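You operate a simulated robot arm through the tools that you are given. There is no shell and no other tool. Be economical: measure what you need, move in short steps, check, and stop when the job is done.

You are at the controls of a simulated robot arm. One attempt, no reset.

JOB
Cycle the blue relay 2 times at its printed voltage, then switch off.
Fine: mode CYCLE, one press of TEST a cycle; leave the relay plugged in and the knobs as set.

It is judged by the outcome, as a careful person would: the job done as asked, and still so three seconds after it is handed in. It fails if anything else is knocked over, pushed out of place, dropped, spilled or broken.

ROBOT AND FRAMES
A 6-joint arm with a two-finger parallel gripper, fixed in place. Base frame: the origin is at the foot of the arm, x ahead of it, y to its left, z up; the work surface is at about z = 0.004. Units: m, degrees, N and s.
With the tool pointing down near the work surface it reaches from about 0.14 to 0.58 m from the base axis. Its first joint turns from -66.0 to 66.0 degrees. Payload 2.1 kg.
Tool frame: the origin (TCP) lies between the finger pads and is the grasp point; the fingertips stand 0.03 m ahead of it; z points along the fingers, y is the line along which they close. The gripper opens to 0.094 m. The fingers are 0.028 m wide and 0.01 m thick; the gripper's body (0.05 by 0.096 m) begins 0.055 m behind the TCP.
Orientation is that of the tool frame in the base frame, as a unit quaternion [x, y, z, w]. With the fingers straight down and closing along the base's y, the tool's x points along the base's -x, its y along +y and its z along -z.

CONTROLS
- The arm moves only by the tool play_rows. Its argument "rows" is a list of rows, each an object of numbers (a shift or turn left out is 0, a gripper value left out holds the last): "tx", "ty", "tz": the shift along the base's x, y, z in mm; "wx", "wy", "wz": the turn, a rotation vector about the base's x, y, z in degrees; "hand": the closure, from 0 (fully open) to 1 (shut). In form: [{"tx": .., "ty": .., "tz": .., "wx": .., "wy": .., "wz": .., "hand": ..}, ...]. A call has 1 to 10 rows; each row is the pose to reach, as a shift and turn from the pose commanded when the call began. Each row takes 0.2 s and may step no farther than 0.05 m and 8.6 degrees from the row before; otherwise, or with a gripper value out of range, the whole call is refused. Where a pose cannot be reached the arm comes as near as it can. A force on the tool above 90 N (or 10 N above the force at the start of the call, whichever is more), or a blocked arm, ends the call early, and 0.2 s more pass. The fingers move at their own pace (about 0.072 m/s each) and stop on an object; they squeeze with about 36 N. The grip force told is the motor's: it shows also when the fingers shut on nothing. Time passes only in rows, and 0.2 s behind the last, so rows that repeat a pose let the fingers close. It gives the time, the measured TCP pose, the force on the tool (base axes), the opening and the grip force at its end, in the units of the frame above (readings bear some noise), with the torque about the TCP (base axes, N m) and any sound that the robot's microphone picked up.
- Cameras (640 x 400 px; columns grow to the right, rows downward): "scene" is fixed at [0.0547, -0.3677, 0.4969]; the picture's right is [0.79, -0.62, 0.00], its down [-0.28, -0.36, -0.89] and it looks along [0.55, 0.70, -0.46] (base axes); focal length 250 px, centre (320, 200). "wrist" rides on the gripper at [0.076, 0.014, -0.102] in the tool frame; the picture's right is [-0.18, 0.98, 0.00], its down [-0.75, -0.14, -0.64] and it looks along [-0.63, -0.12, 0.77] (tool axes); focal length 243 px, centre (320, 200). There is no depth. A picture from a camera that has moved, and an enlarged one, comes with that camera's place and axes in the base frame and with its lens.
- snapshot(camera): a new picture of that camera. It takes no simulated time.
- enlarge(camera, box): a new picture of the part [left, top, right, bottom] of that camera's present view, enlarged. It takes no simulated time.
- hand_in(): hands the job in; it is judged then, once.

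Go step by step. Nothing tells you positions but the pictures and the camera data: compare them with the known pose of the tool, close in by small moves and look again before you grip or let go. The budget is 120 turns and 84 pictures, counting those below and the enlarged ones. Unless the task says otherwise, let go and move clear before handing in, and close with one line.

The tools are called after ">>>" as a command line: name --argument value ..., lists and objects as JSON in quotes. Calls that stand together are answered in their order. play_rows: Moves the arm, as the interface text tells. Its arguments: {"type":"object","properties":{"rows":{"type":"array"}},"required":["rows"]} The other tools are called the same way: snapshot (camera) takes a picture; enlarge (camera, box) takes an enlarged picture of a part of a camera's view; hand_in () hands the job in.

At the start:

```text
clock: 0.0
position: [0.3182, 0.0606, 0.3524]
ee_rot: [0.0, 1.0, 0.0, 0.0]
contact_force: [1.1, 0.5, -0.1]
torque: [-0.01, 0.0, 0.0]
grip_width: 0.094
grip_force: 0.0
```

scene: 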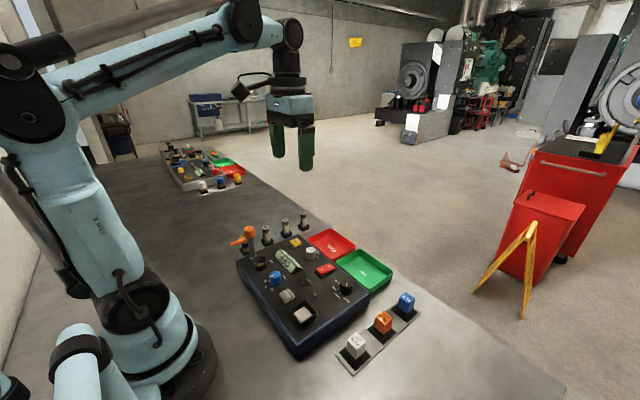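
wrist: 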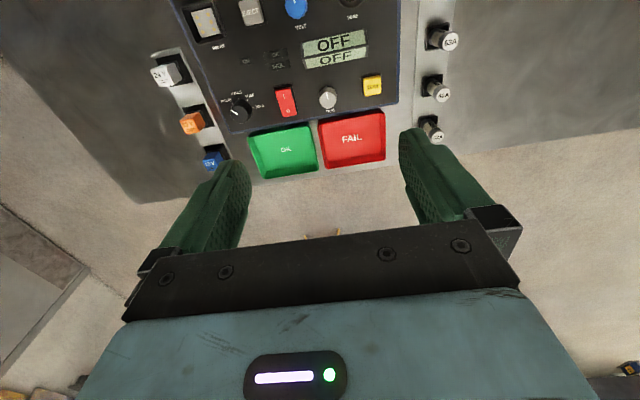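

I see a relay tester panel with relays on the right (white, orange, blue), trays, knobs and a display. I'll look closer at the panel and the printed labels first.

>>> enlarge --camera "wrist" --box '[140, 0, 300, 180]'

>>> enlarge --camera "wrist" --box '[260, 0, 480, 140]'

>>> enlarge --camera "scene" --box '[220, 210, 430, 370]'

```text
2.22 times, centred on (220, 90) of wrist
camera zoom: at [0.2412, 0.075, 0.4536], right [0.18, 0.98, 0.0], down [0.75, -0.14, 0.64], along [0.63, -0.12, -0.77], focal length 539 px, centre (542, 444)
```

zoom: 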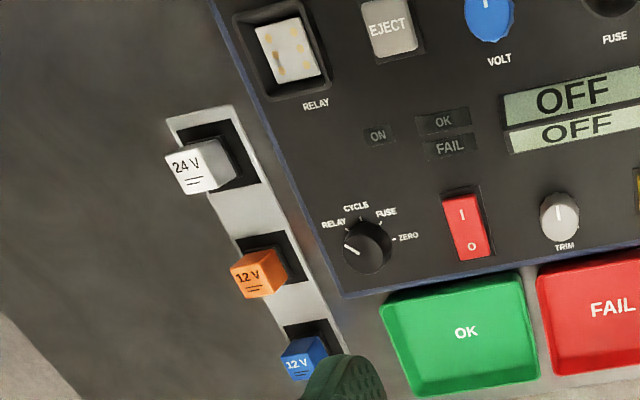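

```text
2.86 times, centred on (370, 70) of wrist
camera zoom: at [0.2412, 0.075, 0.4536], right [0.18, 0.98, 0.0], down [0.75, -0.14, 0.64], along [0.63, -0.12, -0.77], focal length 693 px, centre (177, 571)
```

zoom: 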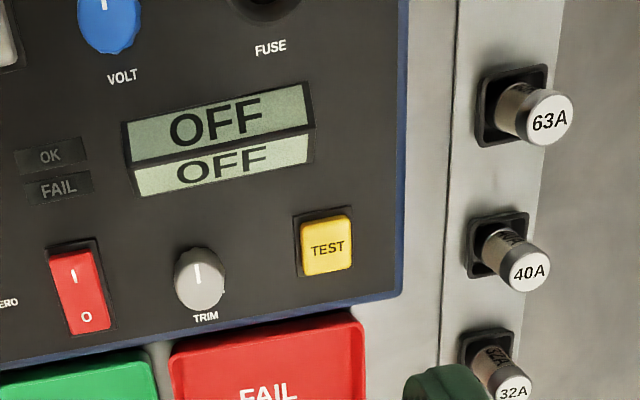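

```text
2.50 times, centred on (325, 290) of scene
camera zoom: at [0.0547, -0.3677, 0.4969], right [0.79, -0.62, 0.0], down [-0.28, -0.36, -0.89], along [0.55, 0.7, -0.46], focal length 624 px, centre (308, -25)
```

zoom: 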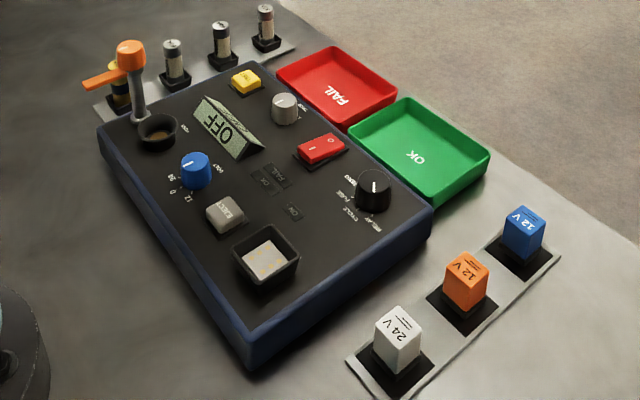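

The blue relay reads 12 V and stands near (0.45, -0.175); the empty socket is near (0.24, -0.076), with its top at about z = 0.06. I'll move back to look at the panel more squarely.

>>> play_rows --rows '[{"tx": -30, "ty": -15}, {"tx": -60, "ty": -30}, {"tx": -90, "ty": -45}, {"tx": -115, "ty": -60}, {"tx": -115, "ty": -60}]'

>>> snapshot --camera "wrist"

```text
clock: 1.2
position: [0.2034, -0.001, 0.3492]
ee_rot: [0.0, 1.0, 0.0, 0.0]
contact_force: [-1.1, 0.2, 0.0]
torque: [0.04, -0.02, 0.01]
grip_width: 0.0942
grip_force: 0.1
```

```text
78 pictures are left
camera wrist: at [0.1268, 0.0129, 0.4537], right [0.18, 0.98, 0.0], down [0.75, -0.14, 0.64], along [0.63, -0.12, -0.77], focal length 243 px, centre (320, 200)
```

wrist: 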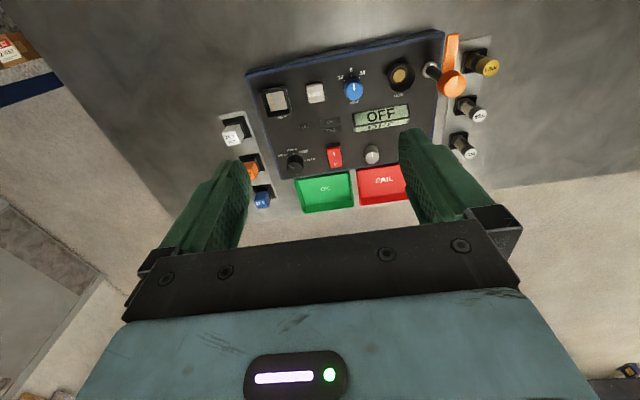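

>>> enlarge --camera "wrist" --box '[240, 50, 400, 150]'

>>> enlarge --camera "wrist" --box '[200, 90, 360, 220]'

>>> enlarge --camera "wrist" --box '[360, 20, 520, 170]'

```text
4.00 times, centred on (320, 100) of wrist
camera zoom: at [0.1268, 0.0129, 0.4537], right [0.18, 0.98, 0.0], down [0.75, -0.14, 0.64], along [0.63, -0.12, -0.77], focal length 970 px, centre (320, 600)
```

zoom: 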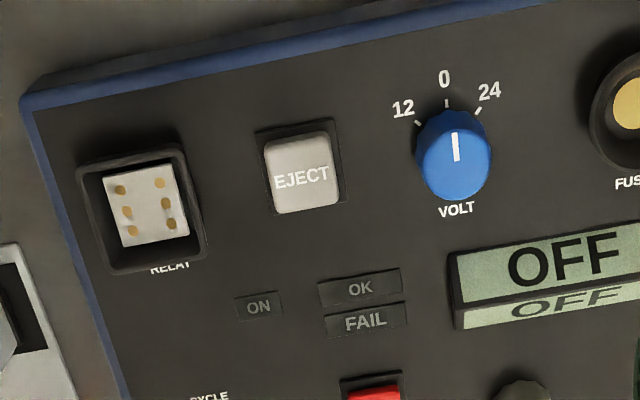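

```text
3.08 times, centred on (280, 155) of wrist
camera zoom: at [0.1268, 0.0129, 0.4537], right [0.18, 0.98, 0.0], down [0.75, -0.14, 0.64], along [0.63, -0.12, -0.77], focal length 746 px, centre (443, 338)
```

zoom: 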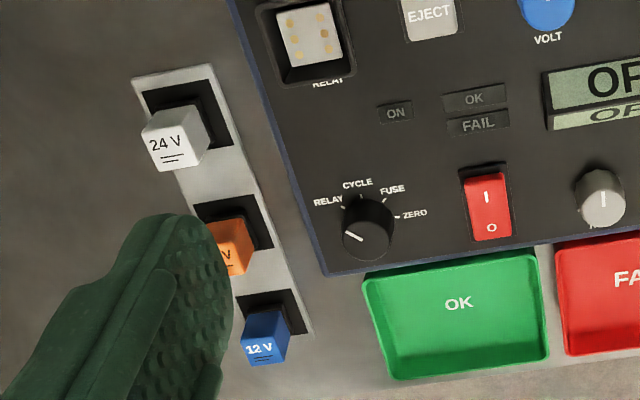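

```text
2.67 times, centred on (440, 95) of wrist
camera zoom: at [0.1268, 0.0129, 0.4537], right [0.18, 0.98, 0.0], down [0.75, -0.14, 0.64], along [0.63, -0.12, -0.77], focal length 647 px, centre (0, 480)
```

zoom: 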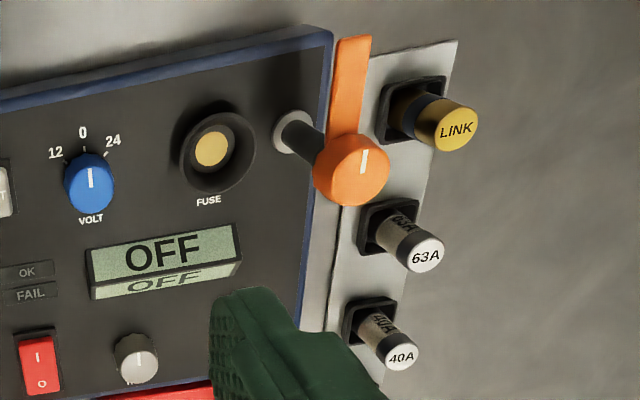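

The panel surface is at about z = 0.05. The volt knob is at (0.242, 0.042) and set to 0, with 12 about 45° counter-clockwise. The mode knob is near (0.355, -0.077), the rocker near (0.352, -0.005) and TEST near (0.357, 0.13). Next I'll move in for a closer look at the blue relay.

>>> play_rows --rows '[{"tx": 20, "ty": -40, "tz": -10}, {"tx": 50, "ty": -75, "tz": -25}, {"tx": 80, "ty": -110, "tz": -45}, {"tx": 110, "ty": -145, "tz": -65}, {"tx": 135, "ty": -170, "tz": -95}, {"tx": 147, "ty": -174, "tz": -130}, {"tx": 147, "ty": -174, "tz": -130}]'

>>> snapshot --camera "wrist"

>>> snapshot --camera "scene"

```text
refused: row 3 steps farther than a row can; nothing moved
```

```text
74 pictures are left
camera wrist: at [0.1268, 0.0129, 0.4537], right [0.18, 0.98, 0.0], down [0.75, -0.14, 0.64], along [0.63, -0.12, -0.77], focal length 243 px, centre (320, 200)
```

wrist: 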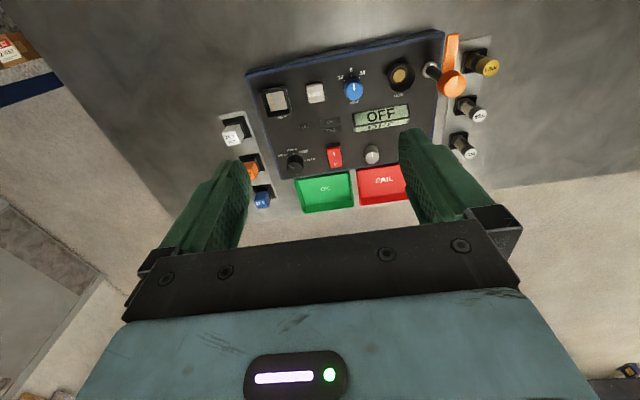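

```text
73 pictures are left
```

scene: 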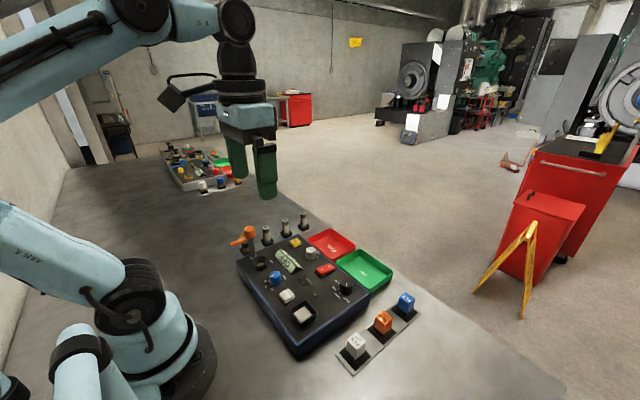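

The move was refused because one step was too long, so I'll repeat it with smaller steps.

>>> play_rows --rows '[{"tx": 20, "ty": -30, "tz": -10}, {"tx": 40, "ty": -60, "tz": -20}, {"tx": 60, "ty": -90, "tz": -35}, {"tx": 85, "ty": -120, "tz": -50}, {"tx": 110, "ty": -145, "tz": -70}, {"tx": 130, "ty": -165, "tz": -95}, {"tx": 147, "ty": -174, "tz": -130}, {"tx": 147, "ty": -174, "tz": -130}]'

>>> snapshot --camera "wrist"

>>> enlarge --camera "scene" --box '[330, 270, 430, 370]'

```text
clock: 3.0
position: [0.3512, -0.1755, 0.22]
ee_rot: [0.001, 1.0, 0.0, -0.001]
contact_force: [0.2, 0.2, 0.0]
torque: [-0.01, 0.0, -0.01]
grip_width: 0.0942
grip_force: 0.1
```

```text
72 pictures are left
camera wrist: at [0.274, -0.1612, 0.3226], right [0.18, 0.98, 0.0], down [0.75, -0.14, 0.64], along [0.63, -0.12, -0.77], focal length 243 px, centre (320, 200)
```

wrist: 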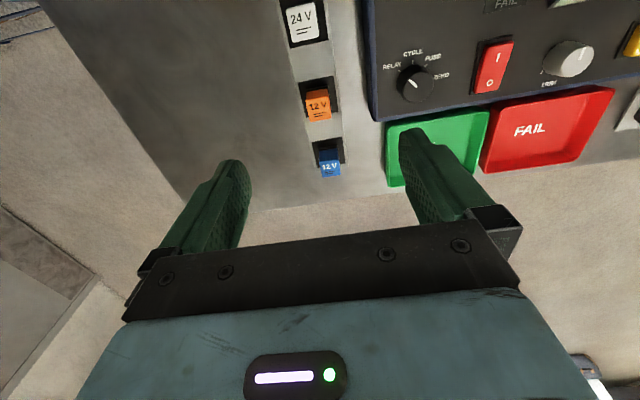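

```text
4.00 times, centred on (380, 320) of scene
camera zoom: at [0.0547, -0.3677, 0.4969], right [0.79, -0.62, 0.0], down [-0.28, -0.36, -0.89], along [0.55, 0.7, -0.46], focal length 998 px, centre (80, -280)
```

zoom: 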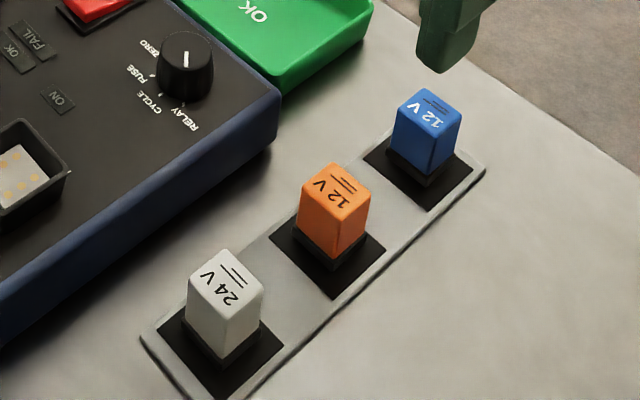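

The blue relay is near (0.449, -0.179) with its top at about z = 0.047, and it sits square to the base axes. I'll move above it and look again.

>>> play_rows --rows '[{"tx": 30, "ty": -1, "tz": -20}, {"tx": 65, "ty": -3, "tz": -45}, {"tx": 98, "ty": -4, "tz": -80}, {"tx": 98, "ty": -4, "tz": -115}, {"tx": 98, "ty": -4, "tz": -115}]'

>>> snapshot --camera "wrist"

>>> enlarge --camera "scene" --box '[350, 220, 470, 340]'

```text
clock: 4.2
position: [0.4493, -0.1775, 0.1051]
ee_rot: [0.001, 1.0, 0.0, 0.0]
contact_force: [0.1, 0.9, -0.1]
torque: [-0.03, -0.04, 0.03]
grip_width: 0.0941
grip_force: 0.0
```

```text
70 pictures are left
camera wrist: at [0.3726, -0.1635, 0.2082], right [0.18, 0.98, 0.0], down [0.75, -0.14, 0.64], along [0.63, -0.12, -0.77], focal length 243 px, centre (320, 200)
```

wrist: 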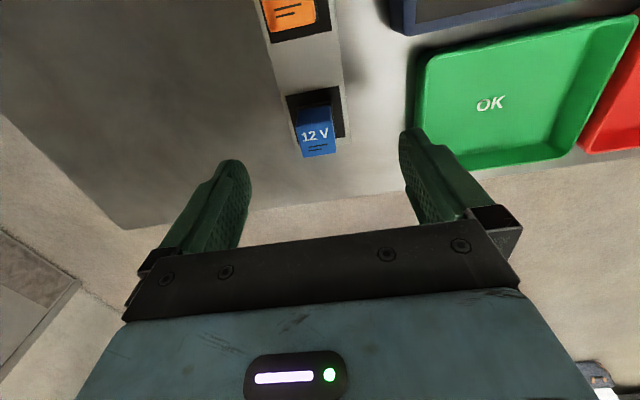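

```text
3.33 times, centred on (410, 280) of scene
camera zoom: at [0.0547, -0.3677, 0.4969], right [0.79, -0.62, 0.0], down [-0.28, -0.36, -0.89], along [0.55, 0.7, -0.46], focal length 832 px, centre (20, -67)
```

zoom: 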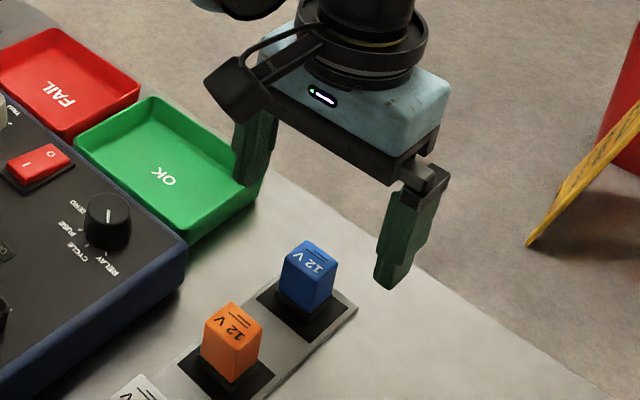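

I need a sharper look at the relay's top face to fix its centre.

>>> enlarge --camera "wrist" --box '[270, 80, 370, 170]'

```text
4.44 times, centred on (320, 125) of wrist
camera zoom: at [0.3726, -0.1635, 0.2082], right [0.18, 0.98, 0.0], down [0.75, -0.14, 0.64], along [0.63, -0.12, -0.77], focal length 1078 px, centre (320, 533)
```

zoom: 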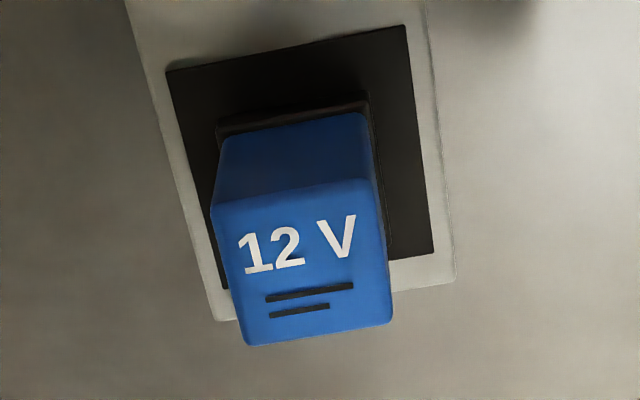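

The relay is about 24 mm square, with its centre at (0.446, -0.179) and its top at about z = 0.052. I'll come down so the fingers overlap its top 15 mm and close.

>>> play_rows --rows '[{"tx": -3, "ty": -2, "tz": 0}, {"tx": -3, "ty": -2, "tz": -20}, {"tx": -3, "ty": -2, "tz": -38}, {"tx": -3, "ty": -2, "tz": -38, "hand": 0.5}, {"tx": -3, "ty": -2, "tz": -38, "hand": 0.5}]'

>>> snapshot --camera "wrist"

>>> enlarge --camera "scene" --box '[350, 240, 470, 340]'

```text
clock: 5.4
position: [0.4442, -0.1777, 0.0687]
ee_rot: [-0.001, 1.0, 0.0, 0.0]
contact_force: [-0.2, 0.1, -0.5]
torque: [-0.05, -0.02, 0.01]
grip_width: 0.0469
grip_force: 0.0
```

```text
67 pictures are left
camera wrist: at [0.3681, -0.1638, 0.1708], right [0.18, 0.98, 0.0], down [0.75, -0.14, 0.64], along [0.63, -0.12, -0.77], focal length 243 px, centre (320, 200)
```

wrist: 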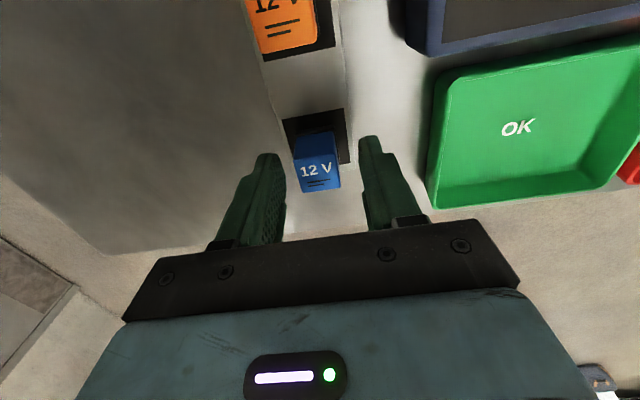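

```text
4.00 times, centred on (410, 290) of scene
camera zoom: at [0.0547, -0.3677, 0.4969], right [0.79, -0.62, 0.0], down [-0.28, -0.36, -0.89], along [0.55, 0.7, -0.46], focal length 998 px, centre (-40, -160)
```

zoom: 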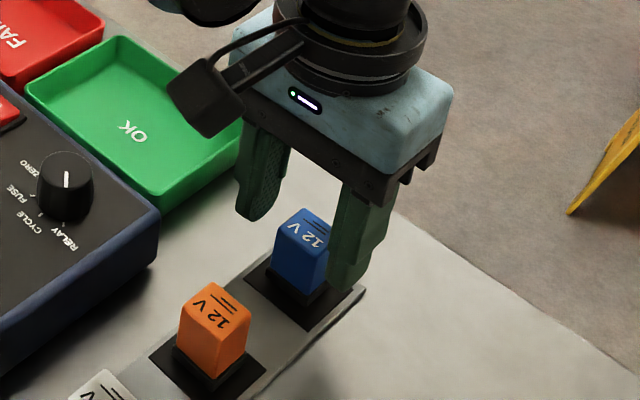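

The relay is centred between the fingers to within a millimetre. I'll close on it and lift a little.

>>> play_rows --rows '[{"hand": 0.75}, {"hand": 1}, {"hand": 1}, {"hand": 1, "tz": 0}]'

>>> enlarge --camera "wrist" --box '[260, 90, 380, 210]'

```text
clock: 6.4
position: [0.444, -0.1784, 0.0679]
ee_rot: [0.0, 1.0, 0.001, 0.001]
contact_force: [0.0, 0.4, -0.6]
torque: [0.01, 0.04, -0.03]
grip_width: 0.0248
grip_force: 35.7
```

```text
3.33 times, centred on (320, 150) of wrist
camera zoom: at [0.368, -0.1638, 0.1709], right [0.18, 0.98, 0.0], down [0.75, -0.14, 0.64], along [0.63, -0.12, -0.77], focal length 809 px, centre (320, 367)
```

zoom: 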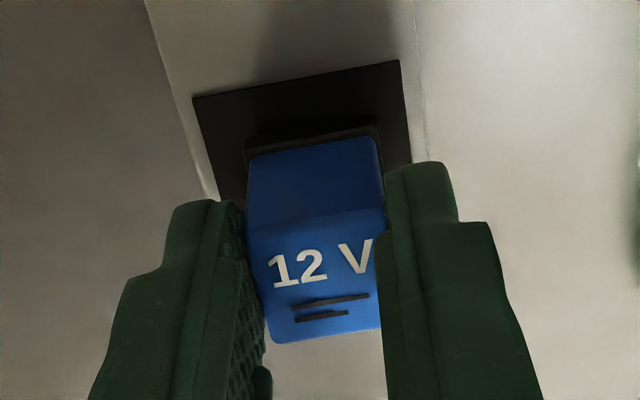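

It is gripped at 24.8 mm. I'll lift it straight up and look at the pins.

>>> play_rows --rows '[{"tz": 10}, {"tz": 30}, {"tz": 60}, {"tz": 90}, {"tz": 120}, {"tz": 120}]'

>>> enlarge --camera "wrist" --box '[260, 90, 380, 210]'

>>> enlarge --camera "scene" --box '[350, 200, 470, 320]'

```text
clock: 7.8
position: [0.4442, -0.1779, 0.1889]
ee_rot: [0.001, 1.0, 0.0, 0.0]
contact_force: [-0.6, 0.1, 0.2]
torque: [0.02, 0.02, -0.03]
grip_width: 0.0248
grip_force: 36.1
```

```text
3.33 times, centred on (320, 150) of wrist
camera zoom: at [0.369, -0.164, 0.2912], right [0.18, 0.98, 0.0], down [0.75, -0.14, 0.64], along [0.63, -0.12, -0.77], focal length 809 px, centre (320, 367)
```

zoom: 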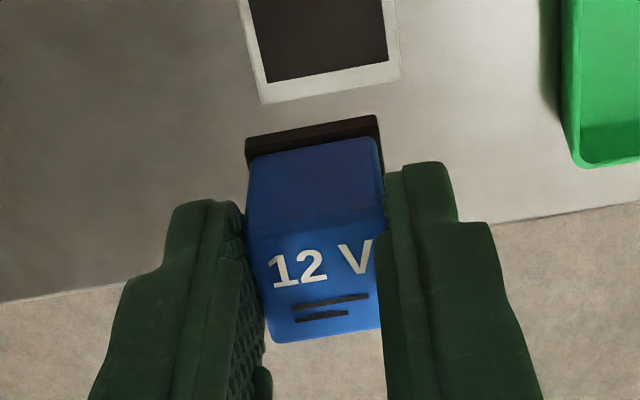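

```text
3.33 times, centred on (410, 260) of scene
camera zoom: at [0.0547, -0.3677, 0.4969], right [0.79, -0.62, 0.0], down [-0.28, -0.36, -0.89], along [0.55, 0.7, -0.46], focal length 832 px, centre (20, 0)
```

zoom: 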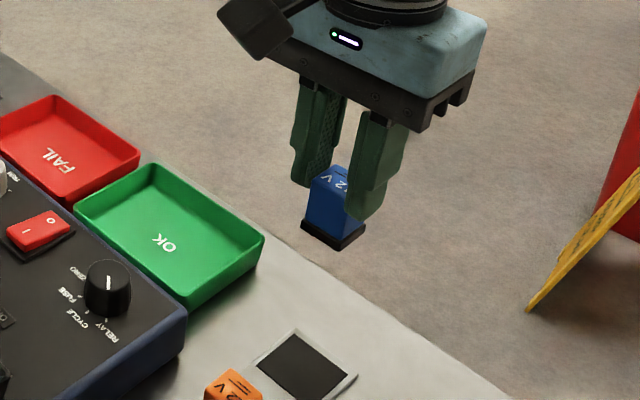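

The relay comes up clean and square. I'll carry it above the socket at the same height and look at the socket there.

>>> play_rows --rows '[{"tx": -30, "ty": 14}, {"tx": -70, "ty": 33}, {"tx": -110, "ty": 53}, {"tx": -150, "ty": 72}, {"tx": -185, "ty": 89}, {"tx": -205, "ty": 99}, {"tx": -205, "ty": 99}]'

>>> snapshot --camera "wrist"

>>> enlarge --camera "wrist" --box '[260, 60, 380, 190]'

>>> enlarge --camera "scene" --box '[240, 210, 360, 350]'

```text
clock: 9.4
position: [0.2381, -0.0817, 0.1874]
ee_rot: [0.0, 1.0, 0.0, 0.001]
contact_force: [-0.1, -0.5, -0.9]
torque: [-0.05, 0.03, 0.01]
grip_width: 0.0251
grip_force: 36.0
```

```text
62 pictures are left
camera wrist: at [0.1625, -0.0687, 0.2908], right [0.18, 0.98, 0.0], down [0.75, -0.14, 0.64], along [0.63, -0.12, -0.77], focal length 243 px, centre (320, 200)
```

wrist: 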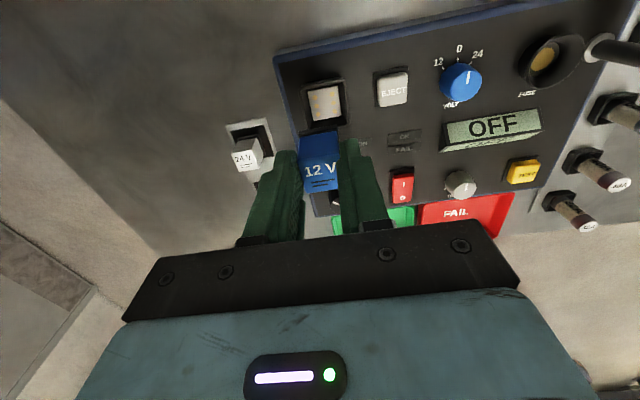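

```text
3.08 times, centred on (320, 125) of wrist
camera zoom: at [0.1625, -0.0687, 0.2908], right [0.18, 0.98, 0.0], down [0.75, -0.14, 0.64], along [0.63, -0.12, -0.77], focal length 746 px, centre (320, 431)
```

zoom: 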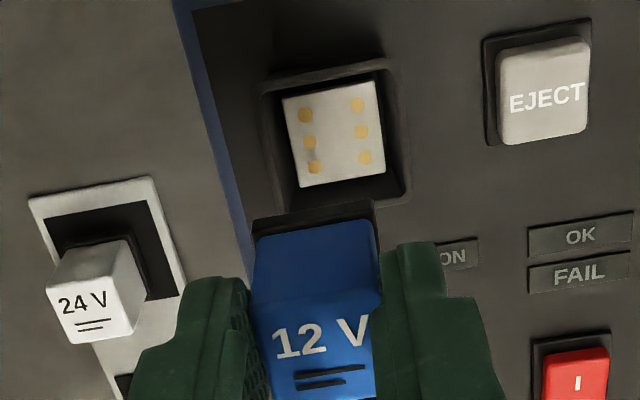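

```text
2.86 times, centred on (300, 280) of scene
camera zoom: at [0.0547, -0.3677, 0.4969], right [0.79, -0.62, 0.0], down [-0.28, -0.36, -0.89], along [0.55, 0.7, -0.46], focal length 713 px, centre (377, -29)
```

zoom: 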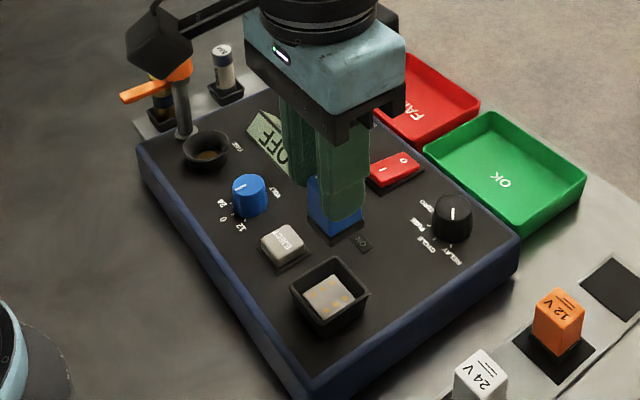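

The socket plate is at about (0.240, -0.078) with z near 0.055, so the relay in hand needs about 4 mm more in +y. I'll correct that, go partway down and check.

>>> play_rows --rows '[{"ty": 4, "tz": -10}, {"ty": 4, "tz": -30}, {"ty": 4, "tz": -50}, {"ty": 4, "tz": -58}, {"ty": 4, "tz": -58}]'

>>> enlarge --camera "wrist" --box '[260, 60, 380, 190]'

>>> enlarge --camera "scene" --box '[250, 240, 350, 350]'

```text
clock: 10.6
position: [0.2387, -0.077, 0.1287]
ee_rot: [0.0, 1.0, 0.0, 0.0]
contact_force: [0.5, 0.1, -0.5]
torque: [-0.01, -0.01, 0.03]
grip_width: 0.0249
grip_force: 35.8
```

```text
3.08 times, centred on (320, 125) of wrist
camera zoom: at [0.163, -0.0623, 0.232], right [0.18, 0.98, 0.0], down [0.75, -0.14, 0.64], along [0.63, -0.12, -0.77], focal length 746 px, centre (320, 431)
```

zoom: 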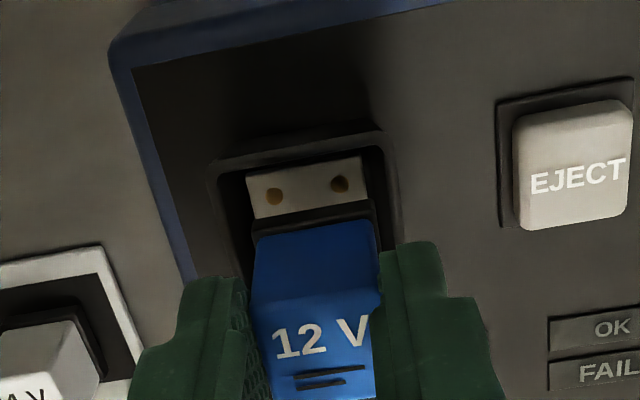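

```text
3.64 times, centred on (300, 295) of scene
camera zoom: at [0.0547, -0.3677, 0.4969], right [0.79, -0.62, 0.0], down [-0.28, -0.36, -0.89], along [0.55, 0.7, -0.46], focal length 908 px, centre (393, -146)
```

zoom: 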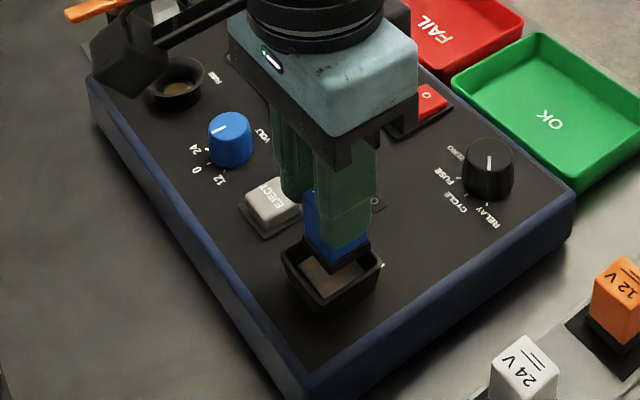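

The relay lines up with the socket well to within about 1 mm. I'll shift 1 mm in -y and lower it slowly, watching the force.

>>> play_rows --rows '[{"ty": -1.2, "tz": -3}, {"ty": -1.2, "tz": -8}, {"ty": -1.2, "tz": -12}, {"ty": -1.2, "tz": -15}, {"ty": -1.2, "tz": -15}]'

>>> enlarge --camera "wrist" --box '[260, 60, 380, 190]'

>>> enlarge --camera "scene" --box '[270, 260, 340, 340]'

```text
clock: 11.8
position: [0.2394, -0.0777, 0.1143]
ee_rot: [0.001, 1.0, -0.001, -0.001]
contact_force: [-5.7, -10.2, 27.8]
torque: [-0.33, -0.22, -0.17]
grip_width: 0.0248
grip_force: 35.8
```

```text
3.08 times, centred on (320, 125) of wrist
camera zoom: at [0.163, -0.0628, 0.2177], right [0.19, 0.98, 0.0], down [0.75, -0.14, 0.64], along [0.63, -0.12, -0.77], focal length 746 px, centre (320, 431)
```

zoom: 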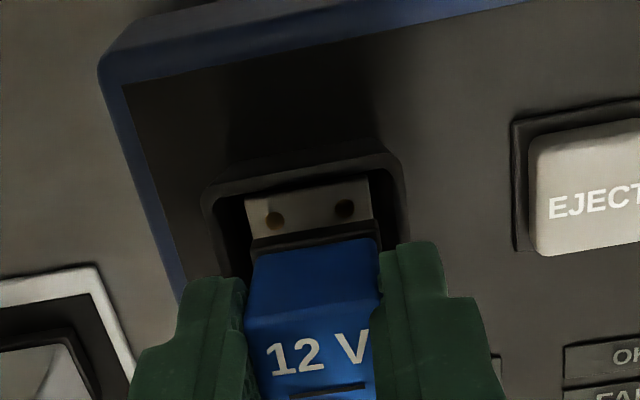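

```text
5.00 times, centred on (305, 300) of scene
camera zoom: at [0.0546, -0.3677, 0.4969], right [0.79, -0.62, 0.0], down [-0.28, -0.36, -0.89], along [0.55, 0.7, -0.46], focal length 1248 px, centre (395, -300)
```

zoom: 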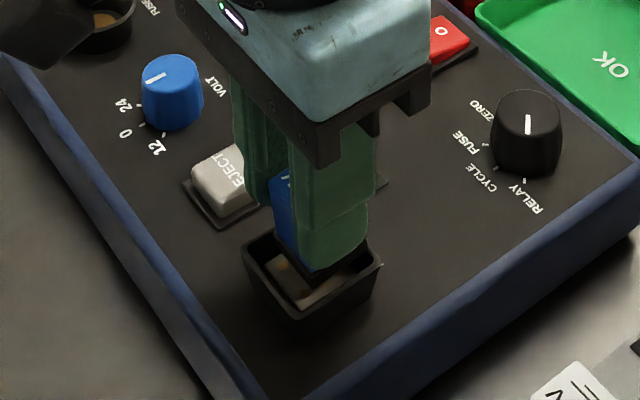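

The relay touched the socket's rim at about z = 0.07 with 28 N, and the force says it should go toward -x and -y. It slid up slightly in the fingers. I'll lift a little and measure the rim against the relay again.

>>> play_rows --rows '[{"tz": 5}, {"tz": 10}, {"tz": 10}]'

>>> enlarge --camera "wrist" --box '[285, 80, 355, 170]'

>>> enlarge --camera "scene" --box '[285, 275, 330, 335]'

```text
clock: 12.6
position: [0.2392, -0.078, 0.1253]
ee_rot: [0.0, 1.0, 0.0, -0.001]
contact_force: [0.2, 0.4, -1.7]
torque: [0.0, 0.01, 0.0]
grip_width: 0.0247
grip_force: 36.3
```

```text
4.44 times, centred on (320, 125) of wrist
camera zoom: at [0.1623, -0.0628, 0.2279], right [0.18, 0.98, 0.0], down [0.75, -0.14, 0.64], along [0.63, -0.12, -0.77], focal length 1078 px, centre (320, 533)
```

zoom: 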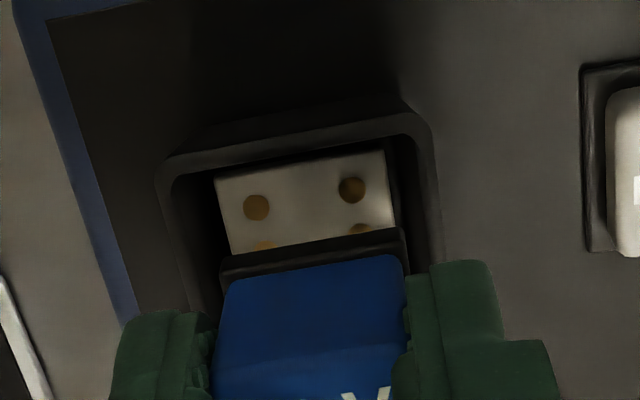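

```text
6.67 times, centred on (308, 305) of scene
camera zoom: at [0.0547, -0.3677, 0.4969], right [0.79, -0.62, 0.0], down [-0.28, -0.36, -0.89], along [0.55, 0.7, -0.46], focal length 1664 px, centre (403, -500)
```

zoom: 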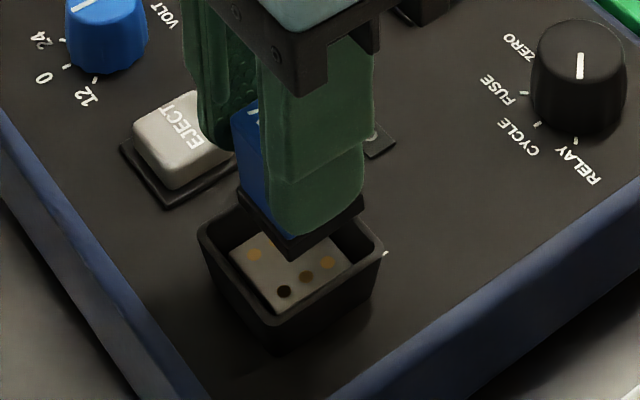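

Both views agree that the relay should move about 5 mm in -x and 1 mm in -y. I'll shift it and lower carefully again.

>>> play_rows --rows '[{"tx": -5, "ty": -1, "tz": 0}, {"tx": -5, "ty": -1, "tz": -4}, {"tx": -5, "ty": -1, "tz": -9}, {"tx": -5, "ty": -1, "tz": -9}]'

>>> enlarge --camera "wrist" --box '[285, 80, 355, 170]'

>>> enlarge --camera "scene" --box '[285, 275, 330, 335]'

```text
clock: 13.6
position: [0.2349, -0.0784, 0.1167]
ee_rot: [-0.001, 1.0, 0.0, -0.001]
contact_force: [-0.2, -0.2, -0.6]
torque: [-0.01, 0.01, 0.02]
grip_width: 0.0253
grip_force: 36.0
```

```text
4.44 times, centred on (320, 125) of wrist
camera zoom: at [0.158, -0.064, 0.2187], right [0.18, 0.98, 0.0], down [0.75, -0.14, 0.64], along [0.63, -0.12, -0.77], focal length 1078 px, centre (320, 533)
```

zoom: 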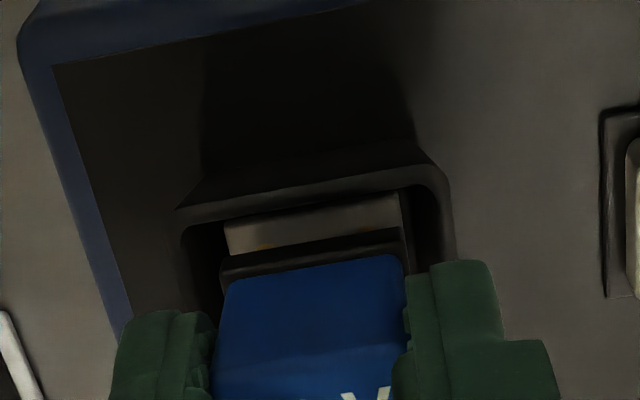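

```text
6.67 times, centred on (308, 305) of scene
camera zoom: at [0.0547, -0.3677, 0.4969], right [0.79, -0.62, 0.0], down [-0.28, -0.36, -0.89], along [0.55, 0.7, -0.46], focal length 1664 px, centre (403, -500)
```

zoom: 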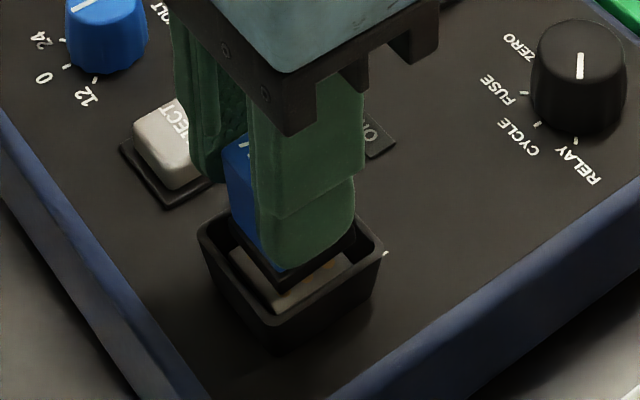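

The relay now lines up with the contact plate in both views. I'll go 0.7 mm further in -x and press it in.

>>> play_rows --rows '[{"tx": -0.7, "tz": -4}, {"tx": -0.7, "tz": -8}, {"tx": -0.7, "tz": -11}, {"tx": -0.7, "tz": -11}]'

>>> enlarge --camera "wrist" --box '[285, 80, 355, 170]'

>>> enlarge --camera "scene" --box '[285, 275, 330, 335]'

```text
clock: 14.6
position: [0.2343, -0.0772, 0.1058]
ee_rot: [0.001, 1.0, 0.0, 0.0]
contact_force: [-1.9, -1.6, 17.0]
torque: [-0.11, 0.22, 0.0]
grip_width: 0.0249
grip_force: 35.9
```

```text
4.44 times, centred on (320, 125) of wrist
camera zoom: at [0.1582, -0.0637, 0.2084], right [0.18, 0.98, 0.0], down [0.75, -0.14, 0.64], along [0.63, -0.12, -0.77], focal length 1078 px, centre (320, 533)
```

zoom: 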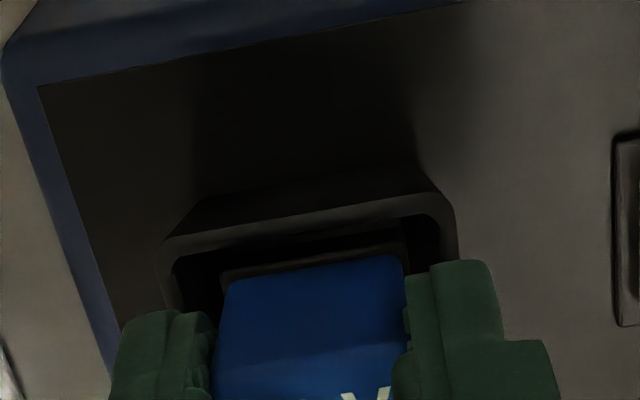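

```text
6.67 times, centred on (308, 305) of scene
camera zoom: at [0.0546, -0.3677, 0.4969], right [0.79, -0.62, 0.0], down [-0.28, -0.36, -0.89], along [0.55, 0.7, -0.46], focal length 1664 px, centre (403, -500)
```

zoom: 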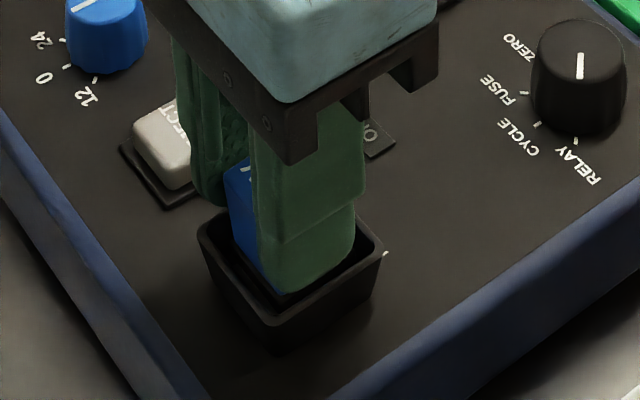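

The relay is at the bottom of the well with 17 N pushing back. I'll push a little further to seat it.

>>> play_rows --rows '[{"tz": -2}, {"tz": -3.5}, {"tz": -5}, {"tz": -5}]'

>>> enlarge --camera "wrist" --box '[260, 80, 380, 200]'

```text
clock: 15.6
position: [0.2354, -0.0771, 0.0992]
ee_rot: [0.0, 1.0, 0.0, 0.0]
contact_force: [4.7, 1.1, 32.2]
torque: [0.03, -0.06, -0.01]
grip_width: 0.0249
grip_force: 35.8
```

```text
3.33 times, centred on (320, 140) of wrist
camera zoom: at [0.1581, -0.0639, 0.2027], right [0.18, 0.98, 0.0], down [0.75, -0.14, 0.64], along [0.63, -0.12, -0.77], focal length 809 px, centre (320, 400)
```

zoom: 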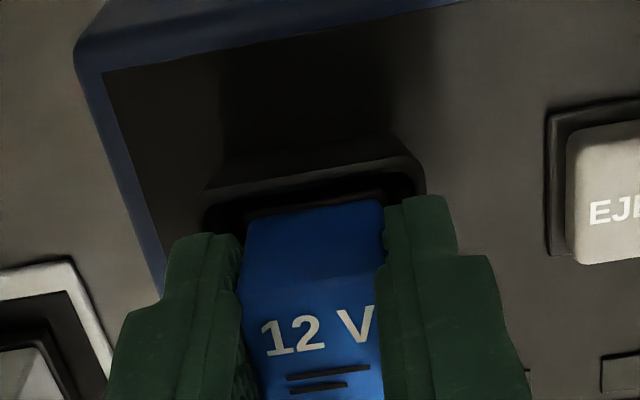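

It went about 6 mm further with 32 N. I'll open a little, rise, and then press on its top with the fingers shut to make sure it's seated.

>>> play_rows --rows '[{"tz": 0, "hand": 0.55}, {"tz": 2, "hand": 0.55}, {"tz": 20, "hand": 0.55}, {"tz": 50, "hand": 0.55}, {"tz": 50, "hand": 0.55}]'

>>> snapshot --camera "wrist"

>>> enlarge --camera "scene" --box '[270, 250, 350, 335]'

```text
clock: 16.8
position: [0.2342, -0.0785, 0.1496]
ee_rot: [0.0, 1.0, 0.0, 0.0]
contact_force: [-0.2, -0.3, -0.1]
torque: [0.03, 0.03, 0.02]
grip_width: 0.0425
grip_force: 0.1
```

```text
48 pictures are left
camera wrist: at [0.1572, -0.0645, 0.252], right [0.18, 0.98, 0.0], down [0.75, -0.14, 0.64], along [0.63, -0.12, -0.77], focal length 243 px, centre (320, 200)
```

wrist: 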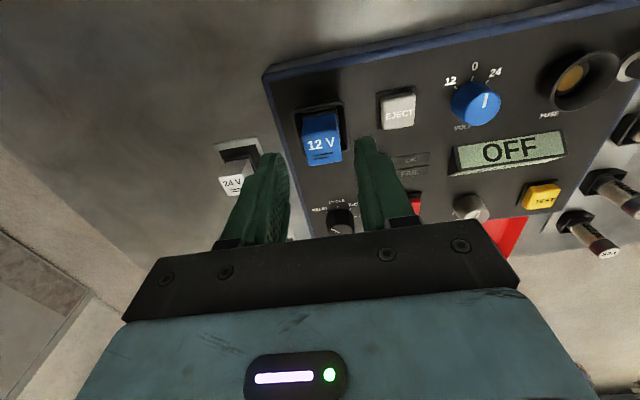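

```text
4.71 times, centred on (310, 292) of scene
camera zoom: at [0.0547, -0.3677, 0.4969], right [0.79, -0.62, 0.0], down [-0.28, -0.36, -0.89], along [0.55, 0.7, -0.46], focal length 1175 px, centre (367, -235)
```

zoom: 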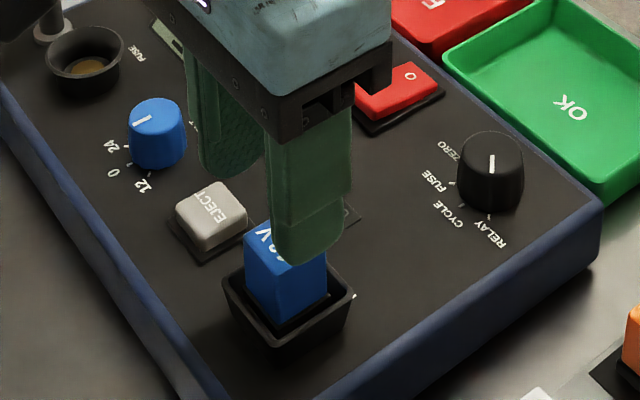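

The relay stands upright and square in the well. I'll shut the fingers and press its top.

>>> play_rows --rows '[{"tx": 2, "hand": 1}, {"tx": 2, "hand": 1}, {"tx": 2, "tz": -15}, {"tx": 2, "tz": -22}, {"tx": 2, "tz": -27}, {"tx": 2, "tz": -31}, {"tx": 2, "tz": -35}, {"tx": 2, "tz": -35}]'

```text
clock: 18.2
position: [0.2361, -0.0773, 0.1238]
ee_rot: [-0.001, 1.0, 0.002, -0.004]
contact_force: [-3.8, 2.1, 32.0]
torque: [0.02, 0.04, 0.02]
grip_width: 0.0001
grip_force: 32.7
stopped in row 7: the force on the tool passed its limit at 112 N (the readings are from after the stop); the commanded pose is now the measured one
```

The press went past 90 N at a tip height of about 0.094 m, so the relay should be bottomed. I'll rise and inspect.

>>> play_rows --rows '[{"tz": 10}, {"tz": 40}, {"tz": 80, "tx": -10}, {"tz": 80, "tx": -20}, {"tz": 80, "tx": -20}]'

>>> enlarge --camera "wrist" --box '[240, 60, 400, 180]'

>>> enlarge --camera "scene" --box '[270, 250, 350, 335]'

```text
clock: 19.4
position: [0.2169, -0.0778, 0.2012]
ee_rot: [0.001, 1.0, 0.001, -0.003]
contact_force: [0.1, 0.0, 0.3]
torque: [-0.02, 0.03, -0.02]
grip_width: 0.0
grip_force: 32.8
```

```text
3.33 times, centred on (320, 120) of wrist
camera zoom: at [0.1407, -0.0633, 0.3047], right [0.19, 0.98, 0.0], down [0.76, -0.14, 0.64], along [0.63, -0.12, -0.77], focal length 809 px, centre (320, 467)
```

zoom: 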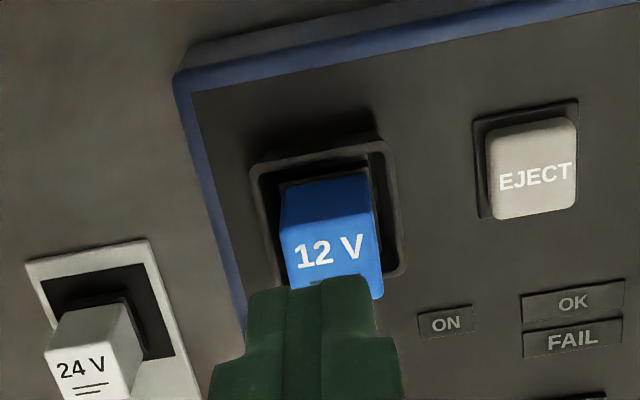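

```text
4.71 times, centred on (310, 292) of scene
camera zoom: at [0.0547, -0.3677, 0.4969], right [0.79, -0.62, 0.0], down [-0.28, -0.36, -0.89], along [0.55, 0.7, -0.46], focal length 1175 px, centre (367, -235)
```

zoom: 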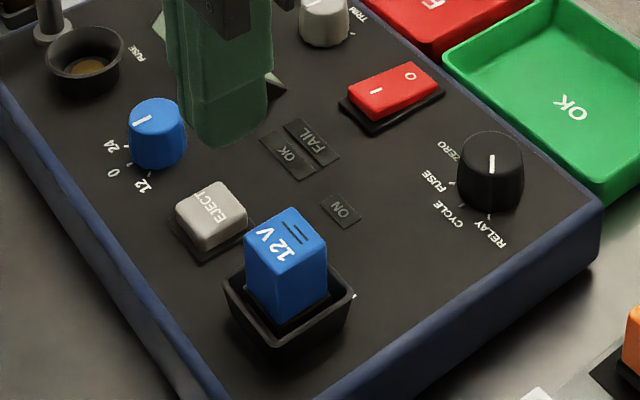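

The relay is seated level. Next is the volt knob near (0.242, 0.042), so I'll move above it for a precise look.

>>> play_rows --rows '[{"tx": 5, "ty": 40, "hand": 0.45}, {"tx": 15, "ty": 80, "hand": 0.45}, {"tx": 25, "ty": 120, "tz": -15, "hand": 0.45}, {"tx": 25, "ty": 120, "tz": -40}, {"tx": 25, "ty": 120, "tz": -40}]'

>>> enlarge --camera "wrist" --box '[240, 50, 400, 200]'

>>> enlarge --camera "scene" --box '[230, 220, 350, 320]'

```text
clock: 20.6
position: [0.2425, 0.042, 0.1646]
ee_rot: [0.001, 1.0, 0.0, -0.004]
contact_force: [-0.1, 1.1, -0.7]
torque: [0.02, 0.02, 0.03]
grip_width: 0.0516
grip_force: 0.1
```

```text
2.67 times, centred on (320, 125) of wrist
camera zoom: at [0.1677, 0.0559, 0.2663], right [0.19, 0.98, 0.0], down [0.76, -0.14, 0.64], along [0.63, -0.12, -0.77], focal length 647 px, centre (320, 400)
```

zoom: 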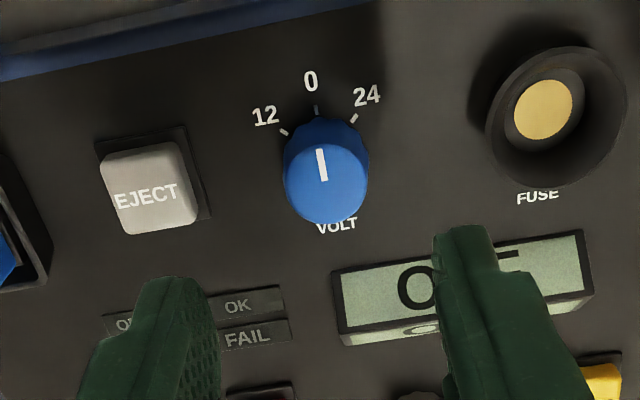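

```text
4.00 times, centred on (290, 270) of scene
camera zoom: at [0.0547, -0.3677, 0.4969], right [0.79, -0.62, 0.0], down [-0.28, -0.36, -0.89], along [0.55, 0.7, -0.46], focal length 998 px, centre (440, -80)
```

zoom: 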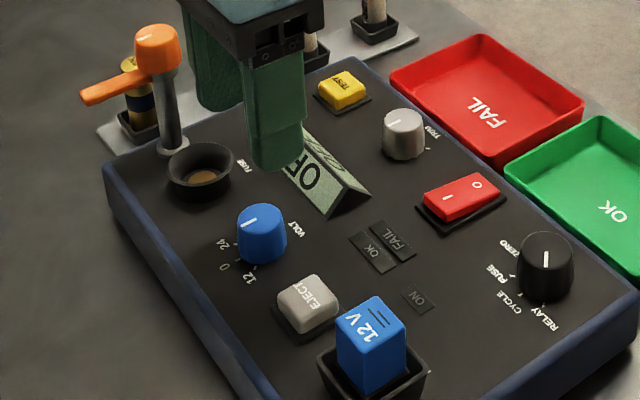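

The volt knob is centred at about (0.2425, 0.043), about 26 mm wide and with its top at z ≈ 0.072. The tool is already over it, so I'll go down and grip it.

>>> play_rows --rows '[{"ty": 1, "tz": -30}, {"ty": 1, "tz": -60}, {"ty": 1, "tz": -77}, {"ty": 1, "tz": -77, "hand": 0.75}, {"ty": 1, "tz": -77, "hand": 0.8}, {"ty": 1, "tz": -77, "hand": 0.8}]'

>>> snapshot --camera "wrist"

```text
clock: 22.1
position: [0.2423, 0.0435, 0.0856]
ee_rot: [0.0, 1.0, 0.003, -0.003]
contact_force: [4.9, 15.8, -19.9]
torque: [0.47, 0.46, 0.05]
grip_width: 0.0263
grip_force: 44.8
```

```text
42 pictures are left
camera wrist: at [0.1652, 0.0571, 0.188], right [0.18, 0.98, 0.0], down [0.76, -0.14, 0.64], along [0.63, -0.11, -0.77], focal length 243 px, centre (320, 200)
```

wrist: 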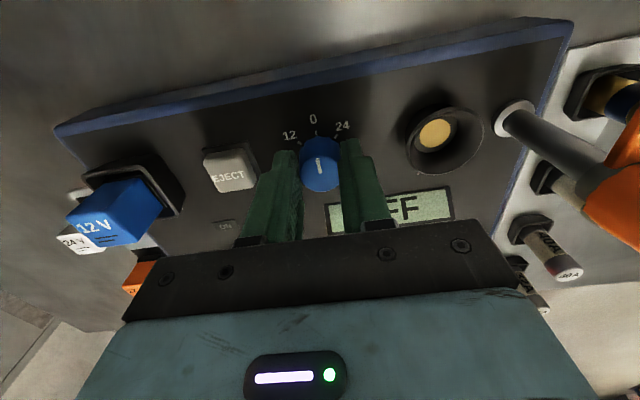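

The knob is gripped at 26 mm. I'll turn it counter-clockwise in small steps, about 45° toward 12.

>>> play_rows --rows '[{"wz": 7.5}, {"wz": 15}, {"wz": 22.5}, {"wz": 30}, {"wz": 37.5}, {"wz": 45}, {"wz": 45}]'

>>> snapshot --camera "wrist"

>>> enlarge --camera "scene" --box '[230, 220, 350, 320]'

```text
clock: 23.6
position: [0.2422, 0.0417, 0.0868]
ee_rot: [-0.382, 0.924, -0.003, -0.003]
contact_force: [13.7, -6.8, -26.5]
torque: [-0.16, -0.36, -0.13]
grip_width: 0.0263
grip_force: 45.0
```

```text
41 pictures are left
camera wrist: at [0.178, -0.0017, 0.1886], right [-0.56, 0.83, 0.0], down [0.64, 0.44, 0.64], along [0.53, 0.36, -0.77], focal length 243 px, centre (320, 200)
```

wrist: 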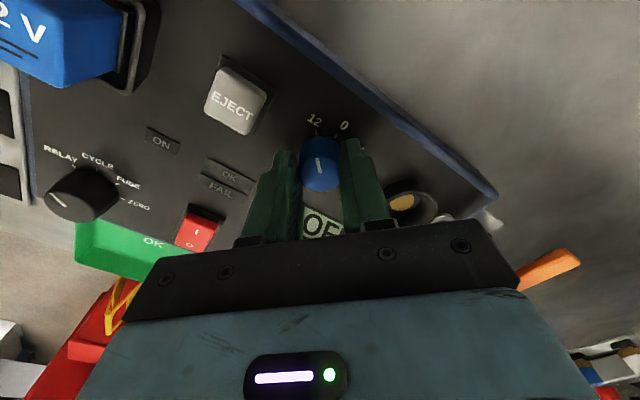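

```text
4.00 times, centred on (290, 270) of scene
camera zoom: at [0.0547, -0.3677, 0.4969], right [0.79, -0.62, 0.0], down [-0.28, -0.36, -0.89], along [0.55, 0.7, -0.46], focal length 998 px, centre (440, -80)
```

zoom: 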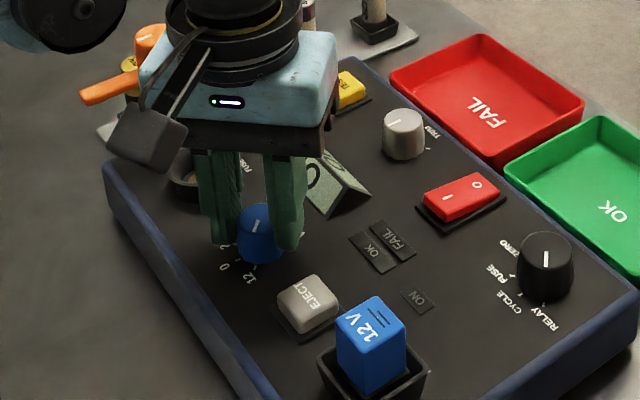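

The pointer lines up with 12. I'll let go, rise, and check it stayed.

>>> play_rows --rows '[{"hand": 0.5}, {"hand": 0.5}, {"tz": 30}, {"tz": 70}, {"tz": 110}, {"tz": 110}]'

>>> enlarge --camera "wrist" --box '[240, 50, 400, 200]'

```text
clock: 25.1
position: [0.2434, 0.0426, 0.1948]
ee_rot: [-0.382, 0.924, 0.0, -0.004]
contact_force: [-0.5, 0.7, 0.1]
torque: [0.0, 0.0, 0.0]
grip_width: 0.0468
grip_force: 0.0
```

```text
2.67 times, centred on (320, 125) of wrist
camera zoom: at [0.1794, -0.0003, 0.2982], right [-0.56, 0.83, 0.0], down [0.64, 0.43, 0.64], along [0.53, 0.36, -0.77], focal length 647 px, centre (320, 400)
```

zoom: 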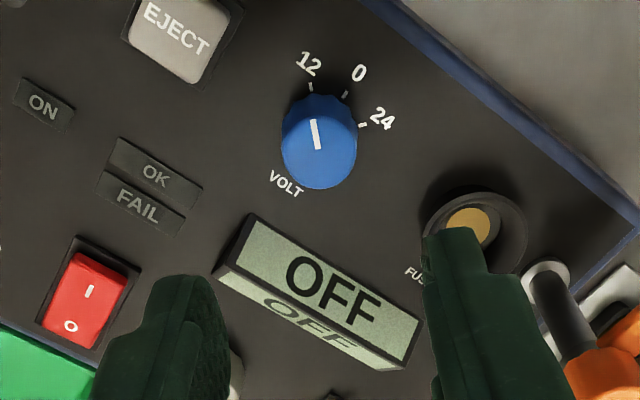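

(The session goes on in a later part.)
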